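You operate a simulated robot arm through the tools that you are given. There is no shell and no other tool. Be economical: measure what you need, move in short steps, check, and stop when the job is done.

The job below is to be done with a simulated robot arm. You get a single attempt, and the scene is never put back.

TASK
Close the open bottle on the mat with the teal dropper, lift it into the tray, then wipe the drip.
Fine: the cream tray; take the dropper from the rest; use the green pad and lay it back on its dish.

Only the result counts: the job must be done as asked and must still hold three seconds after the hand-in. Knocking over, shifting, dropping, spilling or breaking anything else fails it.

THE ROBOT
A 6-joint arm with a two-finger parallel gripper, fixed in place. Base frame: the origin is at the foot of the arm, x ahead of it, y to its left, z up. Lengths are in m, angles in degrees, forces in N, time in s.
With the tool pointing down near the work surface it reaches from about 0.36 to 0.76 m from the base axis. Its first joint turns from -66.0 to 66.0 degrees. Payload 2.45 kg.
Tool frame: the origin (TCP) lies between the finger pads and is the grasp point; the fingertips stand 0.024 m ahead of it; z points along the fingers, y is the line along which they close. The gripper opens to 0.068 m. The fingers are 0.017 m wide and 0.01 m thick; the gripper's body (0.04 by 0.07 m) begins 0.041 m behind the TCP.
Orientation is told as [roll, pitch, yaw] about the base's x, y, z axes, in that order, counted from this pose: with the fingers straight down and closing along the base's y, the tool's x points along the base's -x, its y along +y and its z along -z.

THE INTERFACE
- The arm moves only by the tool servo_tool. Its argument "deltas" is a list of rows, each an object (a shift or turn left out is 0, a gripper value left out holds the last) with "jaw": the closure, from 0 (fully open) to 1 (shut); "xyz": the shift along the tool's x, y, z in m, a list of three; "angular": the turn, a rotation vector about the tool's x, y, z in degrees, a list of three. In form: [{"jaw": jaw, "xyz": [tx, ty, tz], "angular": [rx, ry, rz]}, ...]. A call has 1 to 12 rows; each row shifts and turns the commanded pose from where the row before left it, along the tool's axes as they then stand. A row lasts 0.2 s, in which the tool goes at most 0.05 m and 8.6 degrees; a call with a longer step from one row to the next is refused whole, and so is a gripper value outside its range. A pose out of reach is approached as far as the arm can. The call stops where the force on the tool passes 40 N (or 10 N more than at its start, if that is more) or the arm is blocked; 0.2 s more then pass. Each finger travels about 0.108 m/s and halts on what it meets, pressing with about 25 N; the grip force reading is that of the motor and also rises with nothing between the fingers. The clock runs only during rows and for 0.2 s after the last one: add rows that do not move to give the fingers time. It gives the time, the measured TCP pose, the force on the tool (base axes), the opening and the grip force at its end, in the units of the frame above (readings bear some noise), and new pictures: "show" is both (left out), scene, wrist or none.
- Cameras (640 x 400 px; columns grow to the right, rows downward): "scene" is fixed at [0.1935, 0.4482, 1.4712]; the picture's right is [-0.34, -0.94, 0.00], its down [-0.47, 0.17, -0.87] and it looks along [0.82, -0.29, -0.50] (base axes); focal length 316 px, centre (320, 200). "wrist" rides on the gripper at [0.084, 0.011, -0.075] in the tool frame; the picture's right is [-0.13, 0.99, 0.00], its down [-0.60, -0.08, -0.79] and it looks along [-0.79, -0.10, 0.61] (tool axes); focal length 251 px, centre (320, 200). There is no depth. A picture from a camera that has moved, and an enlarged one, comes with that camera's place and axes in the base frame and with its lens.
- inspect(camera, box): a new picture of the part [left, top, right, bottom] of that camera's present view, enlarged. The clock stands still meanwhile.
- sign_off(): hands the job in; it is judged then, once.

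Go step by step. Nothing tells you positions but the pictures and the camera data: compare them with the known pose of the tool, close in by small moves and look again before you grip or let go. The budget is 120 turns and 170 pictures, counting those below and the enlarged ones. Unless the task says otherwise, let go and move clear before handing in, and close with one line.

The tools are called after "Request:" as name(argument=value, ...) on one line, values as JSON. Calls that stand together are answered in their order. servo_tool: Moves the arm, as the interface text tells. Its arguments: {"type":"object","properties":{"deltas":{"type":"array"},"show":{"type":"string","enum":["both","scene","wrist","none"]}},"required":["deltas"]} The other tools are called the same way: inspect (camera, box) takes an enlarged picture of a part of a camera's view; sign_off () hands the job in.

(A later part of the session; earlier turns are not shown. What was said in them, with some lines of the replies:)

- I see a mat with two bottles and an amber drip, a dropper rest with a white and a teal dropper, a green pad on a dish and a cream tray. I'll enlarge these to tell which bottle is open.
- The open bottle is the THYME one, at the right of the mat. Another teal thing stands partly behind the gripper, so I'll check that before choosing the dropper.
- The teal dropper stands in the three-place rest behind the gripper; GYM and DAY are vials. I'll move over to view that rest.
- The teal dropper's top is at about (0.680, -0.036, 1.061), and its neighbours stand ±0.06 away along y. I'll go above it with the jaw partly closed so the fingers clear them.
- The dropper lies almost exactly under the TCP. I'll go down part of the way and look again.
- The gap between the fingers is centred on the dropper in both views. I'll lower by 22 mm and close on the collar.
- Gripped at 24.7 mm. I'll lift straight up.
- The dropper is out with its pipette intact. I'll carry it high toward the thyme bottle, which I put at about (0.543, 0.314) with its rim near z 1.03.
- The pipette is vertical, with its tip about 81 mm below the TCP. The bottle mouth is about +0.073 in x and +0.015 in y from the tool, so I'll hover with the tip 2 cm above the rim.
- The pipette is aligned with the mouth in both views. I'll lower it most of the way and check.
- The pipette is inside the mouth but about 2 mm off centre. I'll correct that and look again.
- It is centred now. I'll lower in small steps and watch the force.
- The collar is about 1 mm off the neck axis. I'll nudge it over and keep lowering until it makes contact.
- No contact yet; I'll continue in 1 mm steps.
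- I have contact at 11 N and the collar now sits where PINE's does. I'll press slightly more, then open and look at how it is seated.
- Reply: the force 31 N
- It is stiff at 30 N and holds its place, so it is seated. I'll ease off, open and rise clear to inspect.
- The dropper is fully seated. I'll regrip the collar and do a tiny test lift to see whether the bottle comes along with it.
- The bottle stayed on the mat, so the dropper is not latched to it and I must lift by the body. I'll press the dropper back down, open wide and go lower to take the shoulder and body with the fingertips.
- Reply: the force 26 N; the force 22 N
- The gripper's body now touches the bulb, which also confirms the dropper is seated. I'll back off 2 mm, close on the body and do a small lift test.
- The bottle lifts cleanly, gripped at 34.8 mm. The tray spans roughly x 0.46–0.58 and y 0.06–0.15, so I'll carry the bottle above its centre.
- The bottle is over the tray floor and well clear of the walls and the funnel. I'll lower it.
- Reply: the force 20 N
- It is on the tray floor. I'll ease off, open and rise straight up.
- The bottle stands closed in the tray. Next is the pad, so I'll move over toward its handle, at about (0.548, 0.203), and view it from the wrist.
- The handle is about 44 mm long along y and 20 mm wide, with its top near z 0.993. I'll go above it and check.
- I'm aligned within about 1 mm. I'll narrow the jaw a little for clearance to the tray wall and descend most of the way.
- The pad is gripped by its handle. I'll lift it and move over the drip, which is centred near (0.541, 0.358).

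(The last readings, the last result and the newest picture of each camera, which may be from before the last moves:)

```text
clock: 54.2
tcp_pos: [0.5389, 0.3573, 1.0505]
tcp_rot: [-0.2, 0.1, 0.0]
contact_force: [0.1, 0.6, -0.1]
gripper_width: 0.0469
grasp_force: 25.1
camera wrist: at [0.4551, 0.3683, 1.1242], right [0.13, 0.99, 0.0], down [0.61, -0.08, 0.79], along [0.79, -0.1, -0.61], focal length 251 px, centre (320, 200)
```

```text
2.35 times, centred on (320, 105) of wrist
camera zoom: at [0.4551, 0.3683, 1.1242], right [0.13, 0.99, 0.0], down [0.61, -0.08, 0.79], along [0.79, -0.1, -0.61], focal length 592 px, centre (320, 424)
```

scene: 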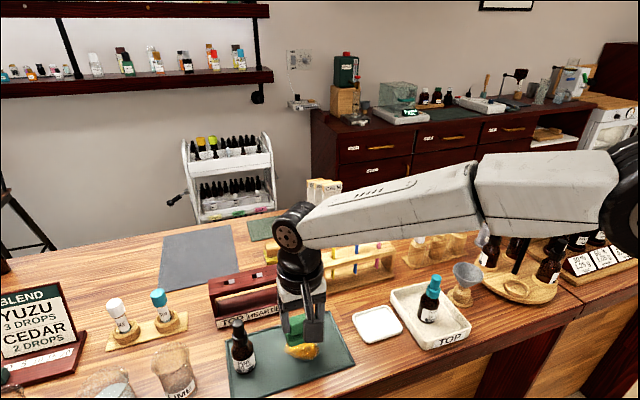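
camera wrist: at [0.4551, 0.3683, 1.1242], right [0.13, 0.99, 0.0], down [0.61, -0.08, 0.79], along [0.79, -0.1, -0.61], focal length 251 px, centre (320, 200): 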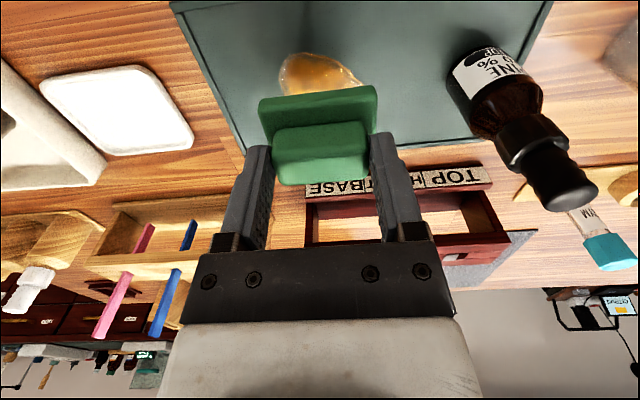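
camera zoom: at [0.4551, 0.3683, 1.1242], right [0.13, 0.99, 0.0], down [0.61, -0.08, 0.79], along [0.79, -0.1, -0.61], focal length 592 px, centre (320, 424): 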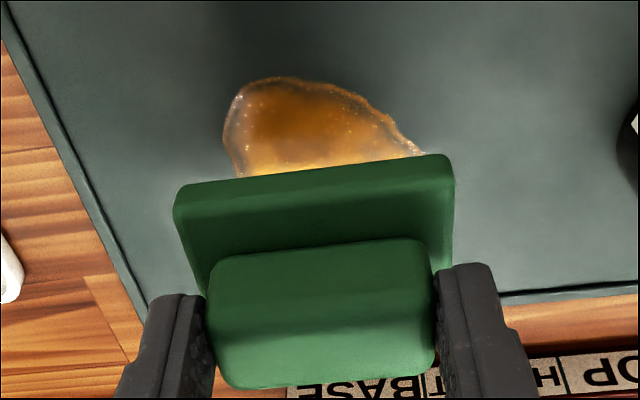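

I'm over the drip. I'll lower until there is light contact.

Request:
servo_tool(deltas=[{"xyz": [0, 0, 0.02]}, {"xyz": [0, 0, 0.02]}, {"xyz": [0, 0, 0.005]}, {}], show="none")

Request:
servo_tool(deltas=[{"xyz": [0, 0, 0.001]}, {"xyz": [0, 0, 0.001]}, {}], show="none")

Request:
servo_tool(deltas=[{"xyz": [0, 0, 0.001]}, {"xyz": [0, 0, 0.001]}, {}], show="scene")

```text
clock: 55.2
tcp_pos: [0.5425, 0.357, 1.005]
tcp_rot: [0.0, 0.1, 0.2]
contact_force: [-1.3, -0.3, -0.6]
gripper_width: 0.0473
grasp_force: 25.3
```

```text
clock: 56.0
tcp_pos: [0.5411, 0.3567, 1.0054]
tcp_rot: [0.0, 0.1, 0.1]
contact_force: [0.7, -0.1, -0.1]
gripper_width: 0.047
grasp_force: 25.2
```

```text
clock: 56.8
tcp_pos: [0.5408, 0.3569, 1.0023]
tcp_rot: [0.0, 0.0, 0.2]
contact_force: [-0.5, 0.3, -0.6]
gripper_width: 0.0466
grasp_force: 24.9
```

scene: 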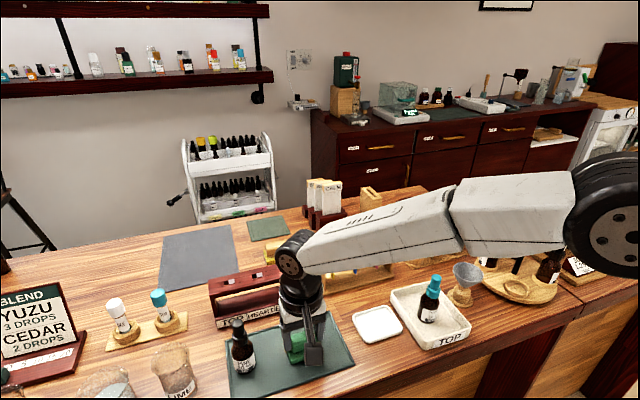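

Request:
servo_tool(deltas=[{"xyz": [0, 0, 0.001]}, {"xyz": [0, 0, 0.001]}, {}], show="none")

Request:
servo_tool(deltas=[{"xyz": [0, 0, 0.001]}, {"xyz": [0, 0, 0.001]}, {}], show="none")

Request:
inspect(camera="scene", box=[250, 310, 350, 390])

```text
clock: 57.6
tcp_pos: [0.5425, 0.3567, 0.9995]
tcp_rot: [0.0, 0.0, 0.0]
contact_force: [-0.8, -1.4, 3.5]
gripper_width: 0.0467
grasp_force: 25.1
```

```text
clock: 58.4
tcp_pos: [0.541, 0.3561, 1.0001]
tcp_rot: [0.1, -0.1, 0.1]
contact_force: [1.0, 2.2, 13.1]
gripper_width: 0.0467
grasp_force: 24.6
```

```text
5.00 times, centred on (300, 350) of scene
camera zoom: at [0.1933, 0.4482, 1.4713], right [-0.34, -0.94, 0.0], down [-0.47, 0.17, -0.87], along [0.82, -0.29, -0.5], focal length 1577 px, centre (420, -550)
```

zoom: 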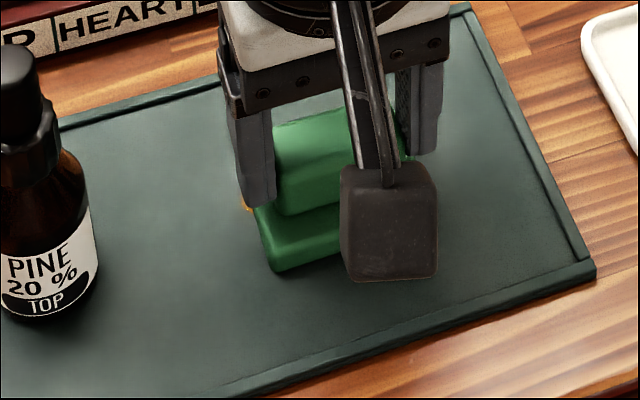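

Light contact on the mat. I'll ease to a lower force and make short strokes over the drip.

Request:
servo_tool(deltas=[{"xyz": [0, 0, -0.001]}, {"xyz": [0, 0.008, 0]}, {"xyz": [0, 0.01, 0]}, {"xyz": [0, -0.01, 0]}, {"xyz": [0, -0.01, 0]}, {"xyz": [0, -0.01, 0]}, {"xyz": [0, -0.008, 0]}, {"xyz": [0, 0.01, 0]}, {"xyz": [0, 0.01, 0]}, {}], show="none")

Request:
inspect(camera="scene", box=[220, 300, 360, 400])

Request:
inspect(camera="wrist", box=[200, 20, 440, 190])

```text
clock: 60.6
tcp_pos: [0.5416, 0.3549, 0.999]
tcp_rot: [-0.1, 0.0, 0.0]
contact_force: [3.3, -15.3, 20.0]
gripper_width: 0.0468
grasp_force: 25.2
```

```text
4.00 times, centred on (290, 350) of scene
camera zoom: at [0.1933, 0.4476, 1.4715], right [-0.34, -0.94, 0.0], down [-0.47, 0.17, -0.87], along [0.82, -0.29, -0.5], focal length 1262 px, centre (440, -400)
```

zoom: 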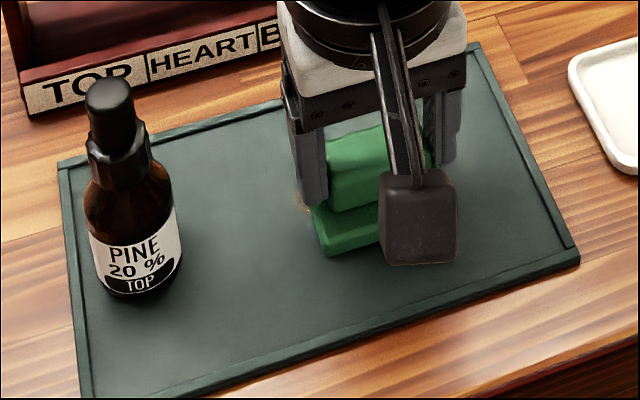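

```text
2.35 times, centred on (320, 105) of wrist
camera zoom: at [0.4571, 0.3659, 1.074], right [0.13, 0.99, 0.0], down [0.6, -0.08, 0.79], along [0.79, -0.1, -0.61], focal length 592 px, centre (320, 424)
```

zoom: 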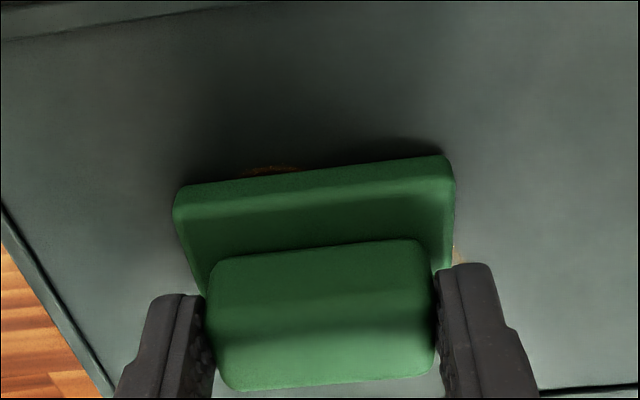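

The drip is fading and the mat has not moved. I'll ease off a little and stroke along x as well as y.

Request:
servo_tool(deltas=[{"xyz": [0, 0, -0.0005]}, {"xyz": [0.008, 0, 0]}, {"xyz": [0.008, 0, 0]}, {"xyz": [0, 0.01, 0]}, {"xyz": [-0.008, 0, 0]}, {"xyz": [-0.008, 0, 0]}, {"xyz": [-0.008, 0, 0]}, {"xyz": [-0.008, 0, 0]}, {"xyz": [0, -0.01, 0]}, {"xyz": [0, -0.01, 0]}, {"xyz": [0.008, 0, 0]}, {"xyz": [0.008, 0, 0]}], show="none")

Request:
servo_tool(deltas=[{"xyz": [0.008, 0, 0]}, {"xyz": [0.008, 0, 0]}, {"xyz": [0, 0.01, 0]}, {"xyz": [0, 0.012, 0]}, {"xyz": [-0.008, 0, 0]}, {"xyz": [-0.008, 0, 0]}, {"xyz": [0, -0.012, 0]}, {}], show="none")

Request:
inspect(camera="wrist", box=[200, 20, 440, 190])

```text
clock: 61.7
tcp_pos: [0.5278, 0.3652, 1.0012]
tcp_rot: [-0.3, 0.4, 0.0]
contact_force: [-1.3, -1.9, 4.6]
gripper_width: 0.0468
grasp_force: 24.9
stopped in row 5: the force on the tool passed its limit (the readings are from after the stop); the commanded pose is now the measured one
```

```text
clock: 63.5
tcp_pos: [0.5276, 0.3734, 1.0]
tcp_rot: [-0.3, 0.4, 0.0]
contact_force: [2.1, 5.6, 5.8]
gripper_width: 0.0468
grasp_force: 25.1
```

```text
2.35 times, centred on (320, 105) of wrist
camera zoom: at [0.4433, 0.3851, 1.0743], right [0.13, 0.99, -0.01], down [0.61, -0.07, 0.79], along [0.78, -0.11, -0.61], focal length 592 px, centre (320, 424)
```

zoom: 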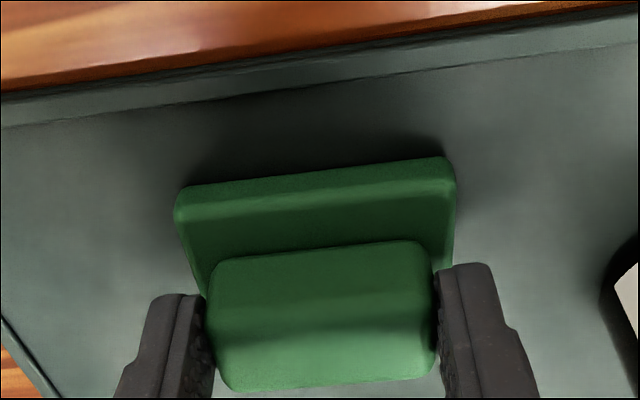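

The stop reset the commanded pose, so I'll lift 4 cm and look at what remains.

Request:
servo_tool(deltas=[{"xyz": [0, 0, -0.02]}, {"xyz": [0, 0, -0.03]}, {"xyz": [0, -0.02, -0.03]}, {}])

Request:
inspect(camera="scene", box=[220, 300, 360, 400])

Request:
inspect(camera="wrist", box=[200, 0, 440, 160])

```text
clock: 64.5
tcp_pos: [0.5251, 0.3554, 1.0776]
tcp_rot: [-0.5, 0.5, 0.0]
contact_force: [0.0, 0.4, 0.1]
gripper_width: 0.047
grasp_force: 24.8
camera wrist: at [0.4409, 0.3676, 1.1525], right [0.13, 0.99, -0.01], down [0.61, -0.07, 0.79], along [0.78, -0.11, -0.62], focal length 251 px, centre (320, 200)
```

scene: 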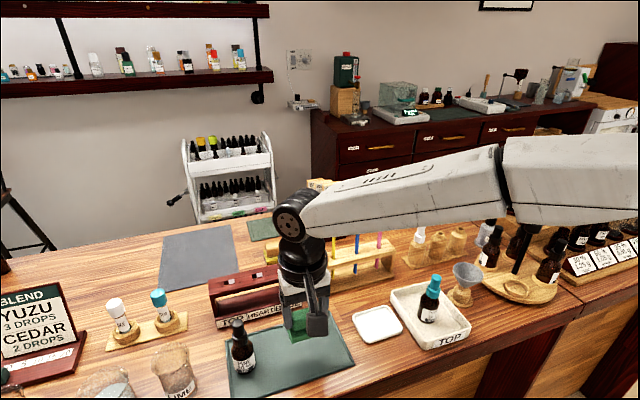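
wrist: 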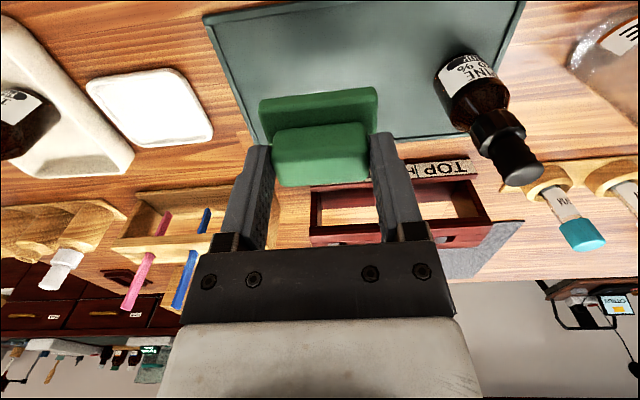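

```text
4.00 times, centred on (290, 350) of scene
camera zoom: at [0.1935, 0.4482, 1.4712], right [-0.34, -0.94, 0.0], down [-0.47, 0.17, -0.87], along [0.82, -0.29, -0.5], focal length 1262 px, centre (440, -400)
```

zoom: 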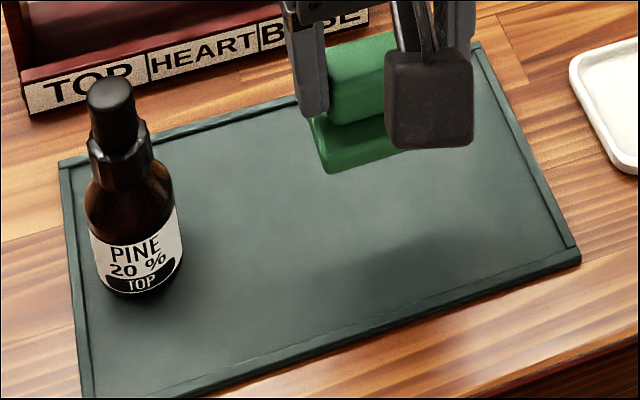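

```text
2.50 times, centred on (320, 80) of wrist
camera zoom: at [0.4409, 0.3676, 1.1525], right [0.13, 0.99, -0.01], down [0.61, -0.07, 0.79], along [0.78, -0.11, -0.62], focal length 629 px, centre (320, 500)
```

zoom: 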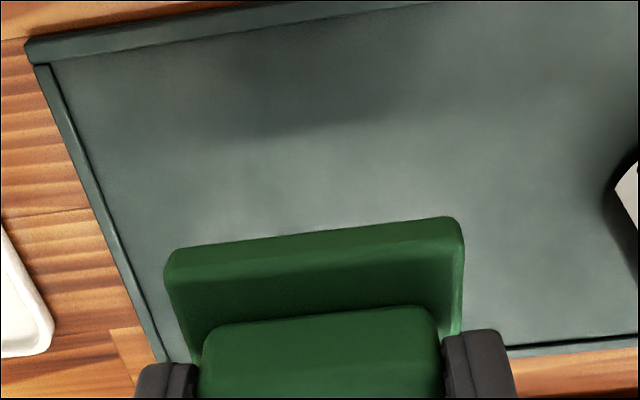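

The drip looks gone; I'll check again once the pad is out of the way. Next I'll level the tool and go back over the dish.

Request:
servo_tool(deltas=[{"angular": [-0.4, -0.4, 0]}, {"xyz": [-0.004, -0.03, 0]}, {"xyz": [-0.004, -0.03, 0]}, {"xyz": [-0.004, -0.03, 0]}, {"xyz": [-0.004, -0.03, 0]}, {"xyz": [-0.004, -0.03, 0]}, {}])

Request:
inspect(camera="scene", box=[335, 270, 425, 350])

Request:
inspect(camera="scene", box=[220, 300, 360, 400])

Request:
inspect(camera="wrist", box=[200, 0, 440, 160])

```text
clock: 66.1
tcp_pos: [0.5489, 0.205, 1.0795]
tcp_rot: [0.0, 0.1, 0.0]
contact_force: [0.6, 0.0, -0.5]
gripper_width: 0.0469
grasp_force: 24.8
camera wrist: at [0.4637, 0.2154, 1.1538], right [0.13, 0.99, 0.0], down [0.6, -0.08, 0.79], along [0.79, -0.1, -0.61], focal length 251 px, centre (320, 200)
```

scene: 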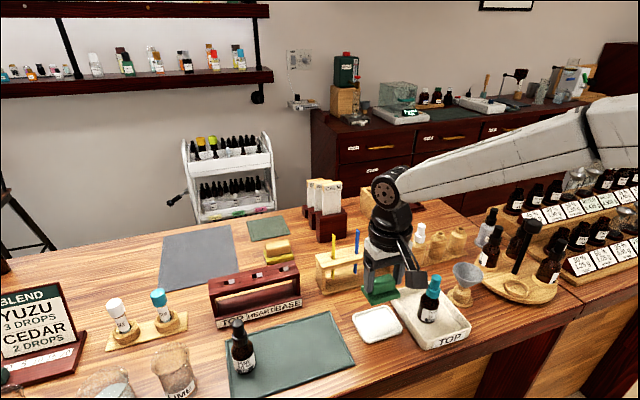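
wrist: 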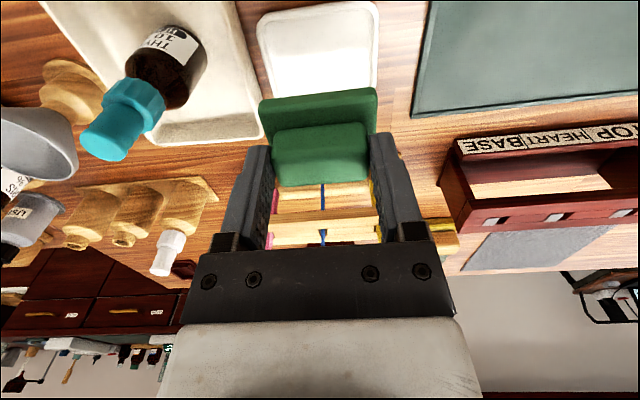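

```text
5.00 times, centred on (380, 310) of scene
camera zoom: at [0.1935, 0.4482, 1.4712], right [-0.34, -0.94, 0.0], down [-0.47, 0.17, -0.87], along [0.82, -0.29, -0.5], focal length 1577 px, centre (20, -350)
```

zoom: 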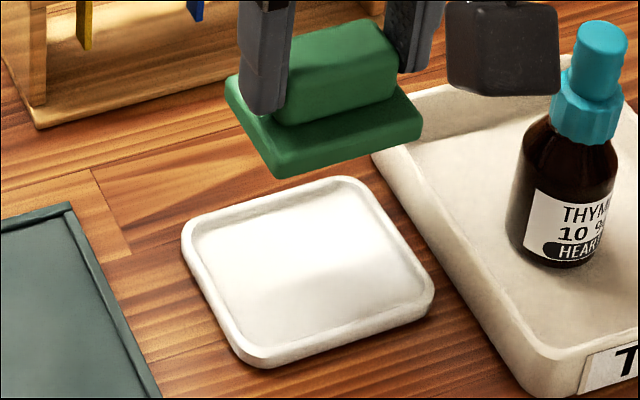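

```text
4.00 times, centred on (290, 350) of scene
camera zoom: at [0.1935, 0.4482, 1.4712], right [-0.34, -0.94, 0.0], down [-0.47, 0.17, -0.87], along [0.82, -0.29, -0.5], focal length 1262 px, centre (440, -400)
```

zoom: 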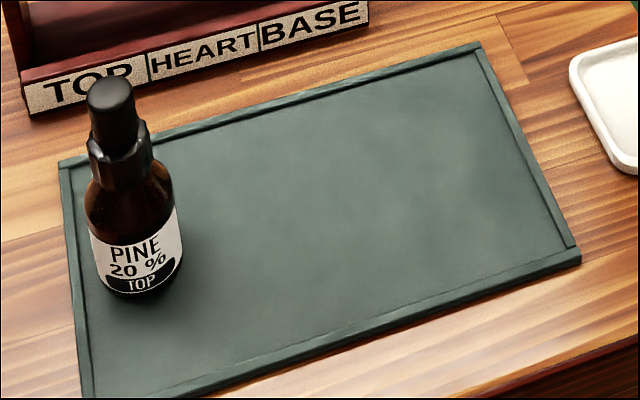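

```text
2.50 times, centred on (320, 80) of wrist
camera zoom: at [0.4637, 0.2154, 1.1538], right [0.13, 0.99, 0.0], down [0.6, -0.08, 0.79], along [0.79, -0.1, -0.61], focal length 629 px, centre (320, 500)
```

zoom: 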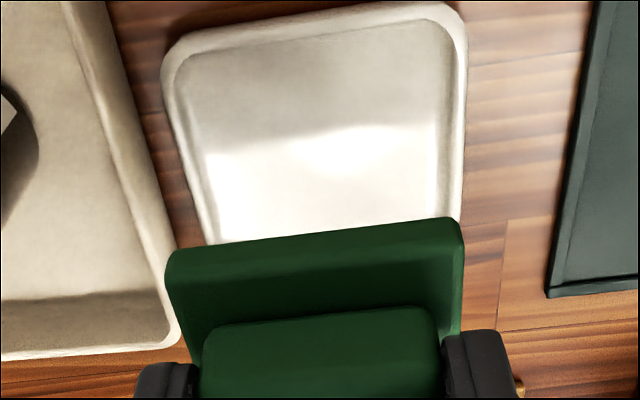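

The mat is clean and unmoved. I'll correct x by 1.5 mm and lower the pad to just above the dish.

Request:
servo_tool(deltas=[{"xyz": [0.0015, 0.0005, 0.02]}, {"xyz": [0, 0, 0.02]}, {"xyz": [0, 0, 0.02]}, {}, {}], show="none")

Request:
inspect(camera="scene", box=[335, 280, 425, 350])

Request:
inspect(camera="wrist", box=[220, 50, 420, 190])

```text
clock: 67.3
tcp_pos: [0.5477, 0.2064, 1.0193]
tcp_rot: [0.0, 0.1, 0.1]
contact_force: [-0.3, -0.4, -0.2]
gripper_width: 0.047
grasp_force: 25.2
```

```text
5.71 times, centred on (380, 315) of scene
camera zoom: at [0.1935, 0.4483, 1.4712], right [-0.34, -0.94, 0.0], down [-0.47, 0.17, -0.87], along [0.82, -0.29, -0.5], focal length 1803 px, centre (-23, -457)
```

zoom: 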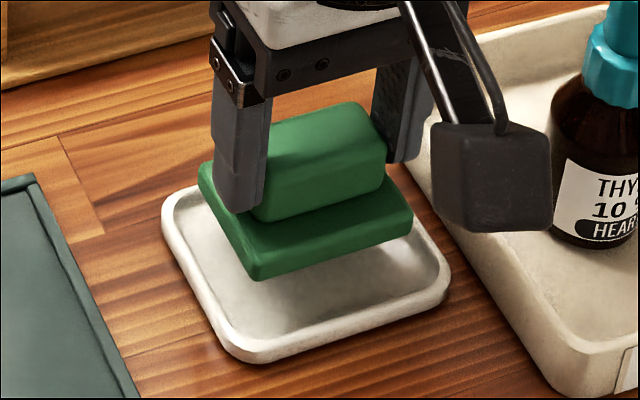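

```text
2.86 times, centred on (320, 120) of wrist
camera zoom: at [0.4624, 0.2169, 1.094], right [0.13, 0.99, 0.0], down [0.61, -0.08, 0.79], along [0.79, -0.1, -0.61], focal length 718 px, centre (320, 429)
```

zoom: 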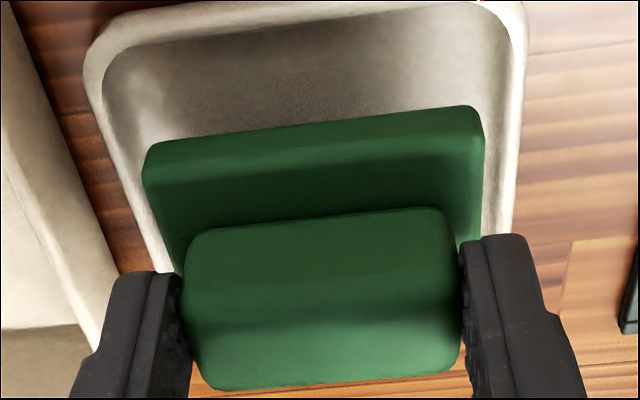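

Request:
servo_tool(deltas=[{"xyz": [0, 0, 0.007]}, {"xyz": [0, 0, 0.005]}, {}, {}], show="none")

Request:
inspect(camera="scene", box=[335, 280, 425, 350])

Request:
inspect(camera="wrist", box=[220, 60, 420, 200])

```text
clock: 68.3
tcp_pos: [0.5456, 0.2062, 1.0073]
tcp_rot: [0.1, 0.1, 0.0]
contact_force: [-1.0, -0.4, -0.8]
gripper_width: 0.0469
grasp_force: 24.7
```

```text
5.71 times, centred on (380, 315) of scene
camera zoom: at [0.1935, 0.4483, 1.4712], right [-0.34, -0.94, 0.0], down [-0.47, 0.17, -0.87], along [0.82, -0.29, -0.5], focal length 1803 px, centre (-23, -457)
```

zoom: 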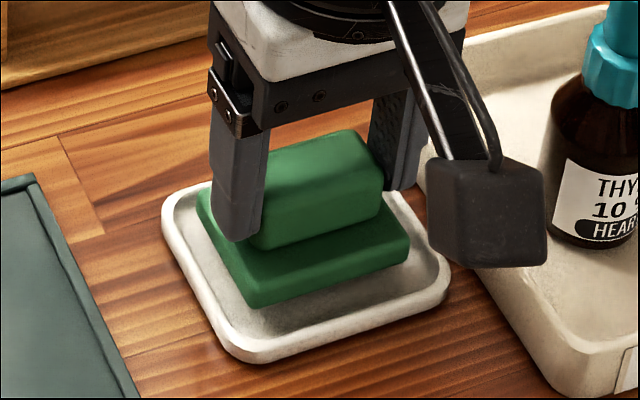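

```text
2.86 times, centred on (320, 130) of wrist
camera zoom: at [0.4612, 0.2173, 1.0821], right [0.13, 0.99, 0.0], down [0.61, -0.08, 0.79], along [0.79, -0.1, -0.61], focal length 718 px, centre (320, 400)
```

zoom: 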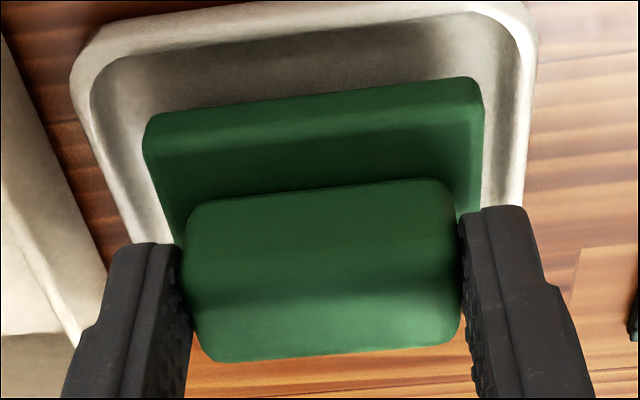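

Request:
servo_tool(deltas=[{"xyz": [0, -0.001, 0.002]}, {"xyz": [0, 0, 0.001]}, {"xyz": [0, 0, 0.001]}, {}], show="none")

Request:
servo_tool(deltas=[{"xyz": [0, 0, 0.001]}, {"xyz": [0, 0, 0.0007]}, {}], show="none")

Request:
inspect(camera="scene", box=[335, 280, 425, 350])

```text
clock: 69.3
tcp_pos: [0.5465, 0.2062, 1.0018]
tcp_rot: [0.0, 0.2, 0.0]
contact_force: [-1.2, 0.2, -0.2]
gripper_width: 0.0468
grasp_force: 24.9
```

```text
clock: 70.1
tcp_pos: [0.5464, 0.2045, 1.0009]
tcp_rot: [0.0, 0.2, -0.1]
contact_force: [0.8, -0.1, 0.4]
gripper_width: 0.0468
grasp_force: 24.9
```

```text
5.71 times, centred on (380, 315) of scene
camera zoom: at [0.1935, 0.4483, 1.4712], right [-0.34, -0.94, 0.0], down [-0.47, 0.17, -0.87], along [0.82, -0.29, -0.5], focal length 1803 px, centre (-23, -457)
```

zoom: 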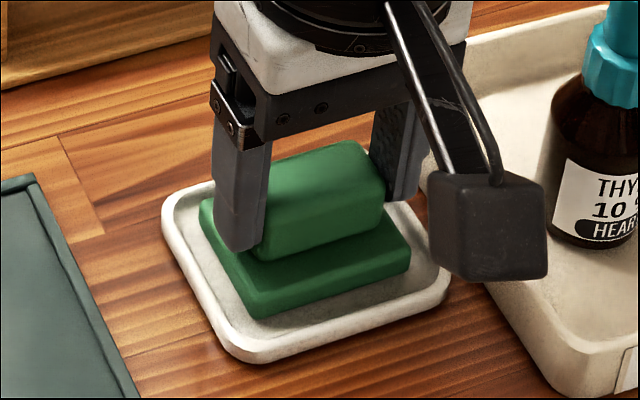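

Request:
servo_tool(deltas=[{"xyz": [0, 0, 0.001]}, {"xyz": [0, 0, 0.0005]}, {}], show="none")

```text
clock: 70.9
tcp_pos: [0.546, 0.2057, 1.001]
tcp_rot: [0.0, -0.1, 0.1]
contact_force: [0.4, 1.0, 2.9]
gripper_width: 0.0468
grasp_force: 24.6
```

The pad touches the dish. I'll open just enough and rise straight up.

Request:
servo_tool(deltas=[{"jaw": 0.13}, {}, {}, {"xyz": [0, 0, -0.01]}, {"xyz": [0, 0, -0.03]}, {"xyz": [0, 0, -0.04]}, {"xyz": [0, 0, -0.05]}, {"xyz": [0, 0, -0.05]}, {"xyz": [0.03, 0, -0.02]}, {"xyz": [0.04, 0, 0]}, {}])

Request:
inspect(camera="scene", box=[340, 250, 490, 360])

Request:
inspect(camera="scene", box=[220, 300, 360, 400])

Request:
inspect(camera="wrist", box=[120, 0, 560, 200])

```text
clock: 73.3
tcp_pos: [0.4742, 0.2018, 1.1983]
tcp_rot: [-0.1, 0.1, 0.1]
contact_force: [-0.6, 0.8, 0.1]
gripper_width: 0.0593
grasp_force: 0.0
camera wrist: at [0.39, 0.2129, 1.2738], right [0.13, 0.99, 0.0], down [0.6, -0.08, 0.79], along [0.79, -0.1, -0.61], focal length 251 px, centre (320, 200)
```

scene: 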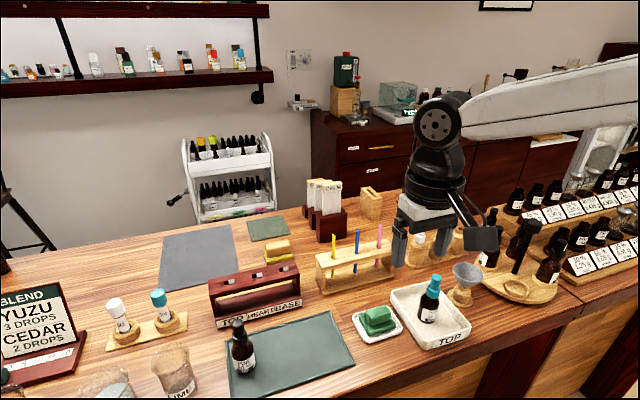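
wrist: 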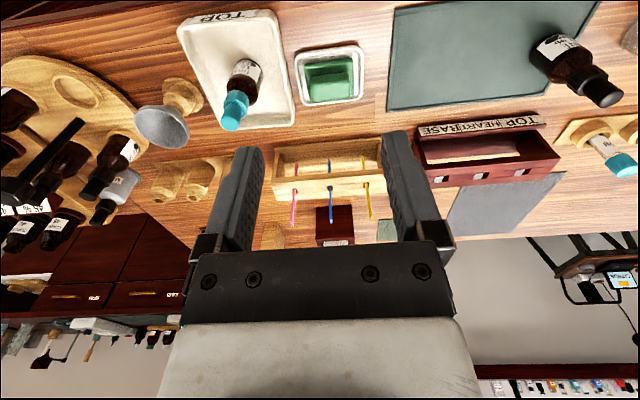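

```text
3.64 times, centred on (415, 305) of scene
camera zoom: at [0.1935, 0.4482, 1.4712], right [-0.34, -0.94, 0.0], down [-0.47, 0.17, -0.87], along [0.82, -0.29, -0.5], focal length 1147 px, centre (-26, -182)
```

zoom: 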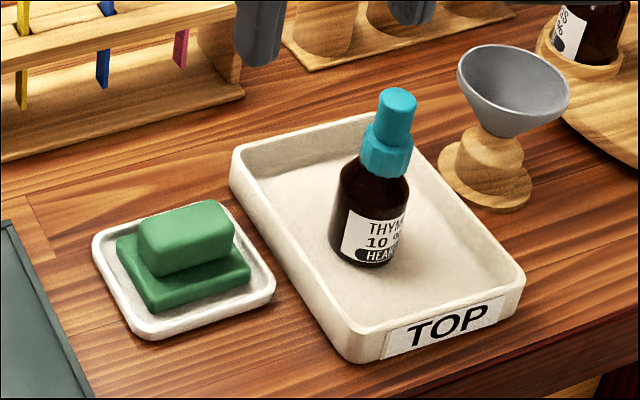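

```text
4.00 times, centred on (290, 350) of scene
camera zoom: at [0.1935, 0.4482, 1.4712], right [-0.34, -0.94, 0.0], down [-0.47, 0.17, -0.87], along [0.82, -0.29, -0.5], focal length 1262 px, centre (440, -400)
```

zoom: 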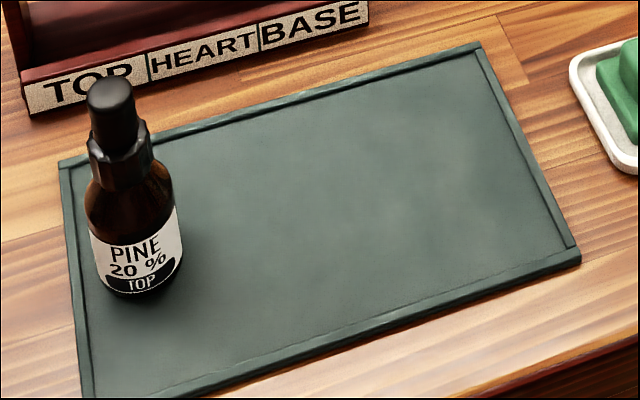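

```text
1.45 times, centred on (340, 100) of wrist
camera zoom: at [0.39, 0.2129, 1.2738], right [0.13, 0.99, 0.0], down [0.6, -0.08, 0.79], along [0.79, -0.1, -0.61], focal length 366 px, centre (291, 346)
```

zoom: 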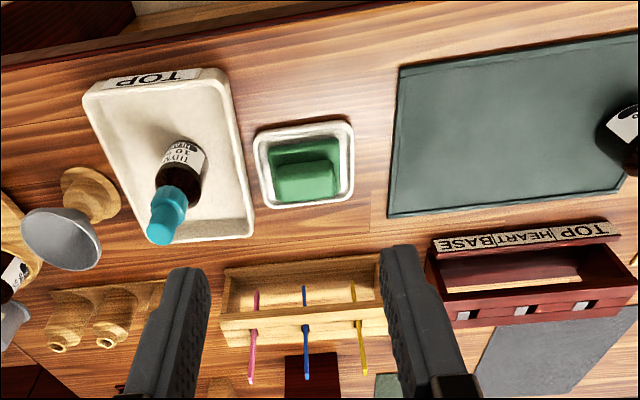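

Everything is in place: the closed THYME bottle stands in the cream tray, the mat is clean, the green pad is back on its dish, and the arm is clear. I'm handing in.

Request:
sign_off()

```text
The job is handed in.
```

I closed the THYME bottle with the teal dropper and set it in the cream tray, wiped the drip off the mat, and laid the green pad back on its dish.
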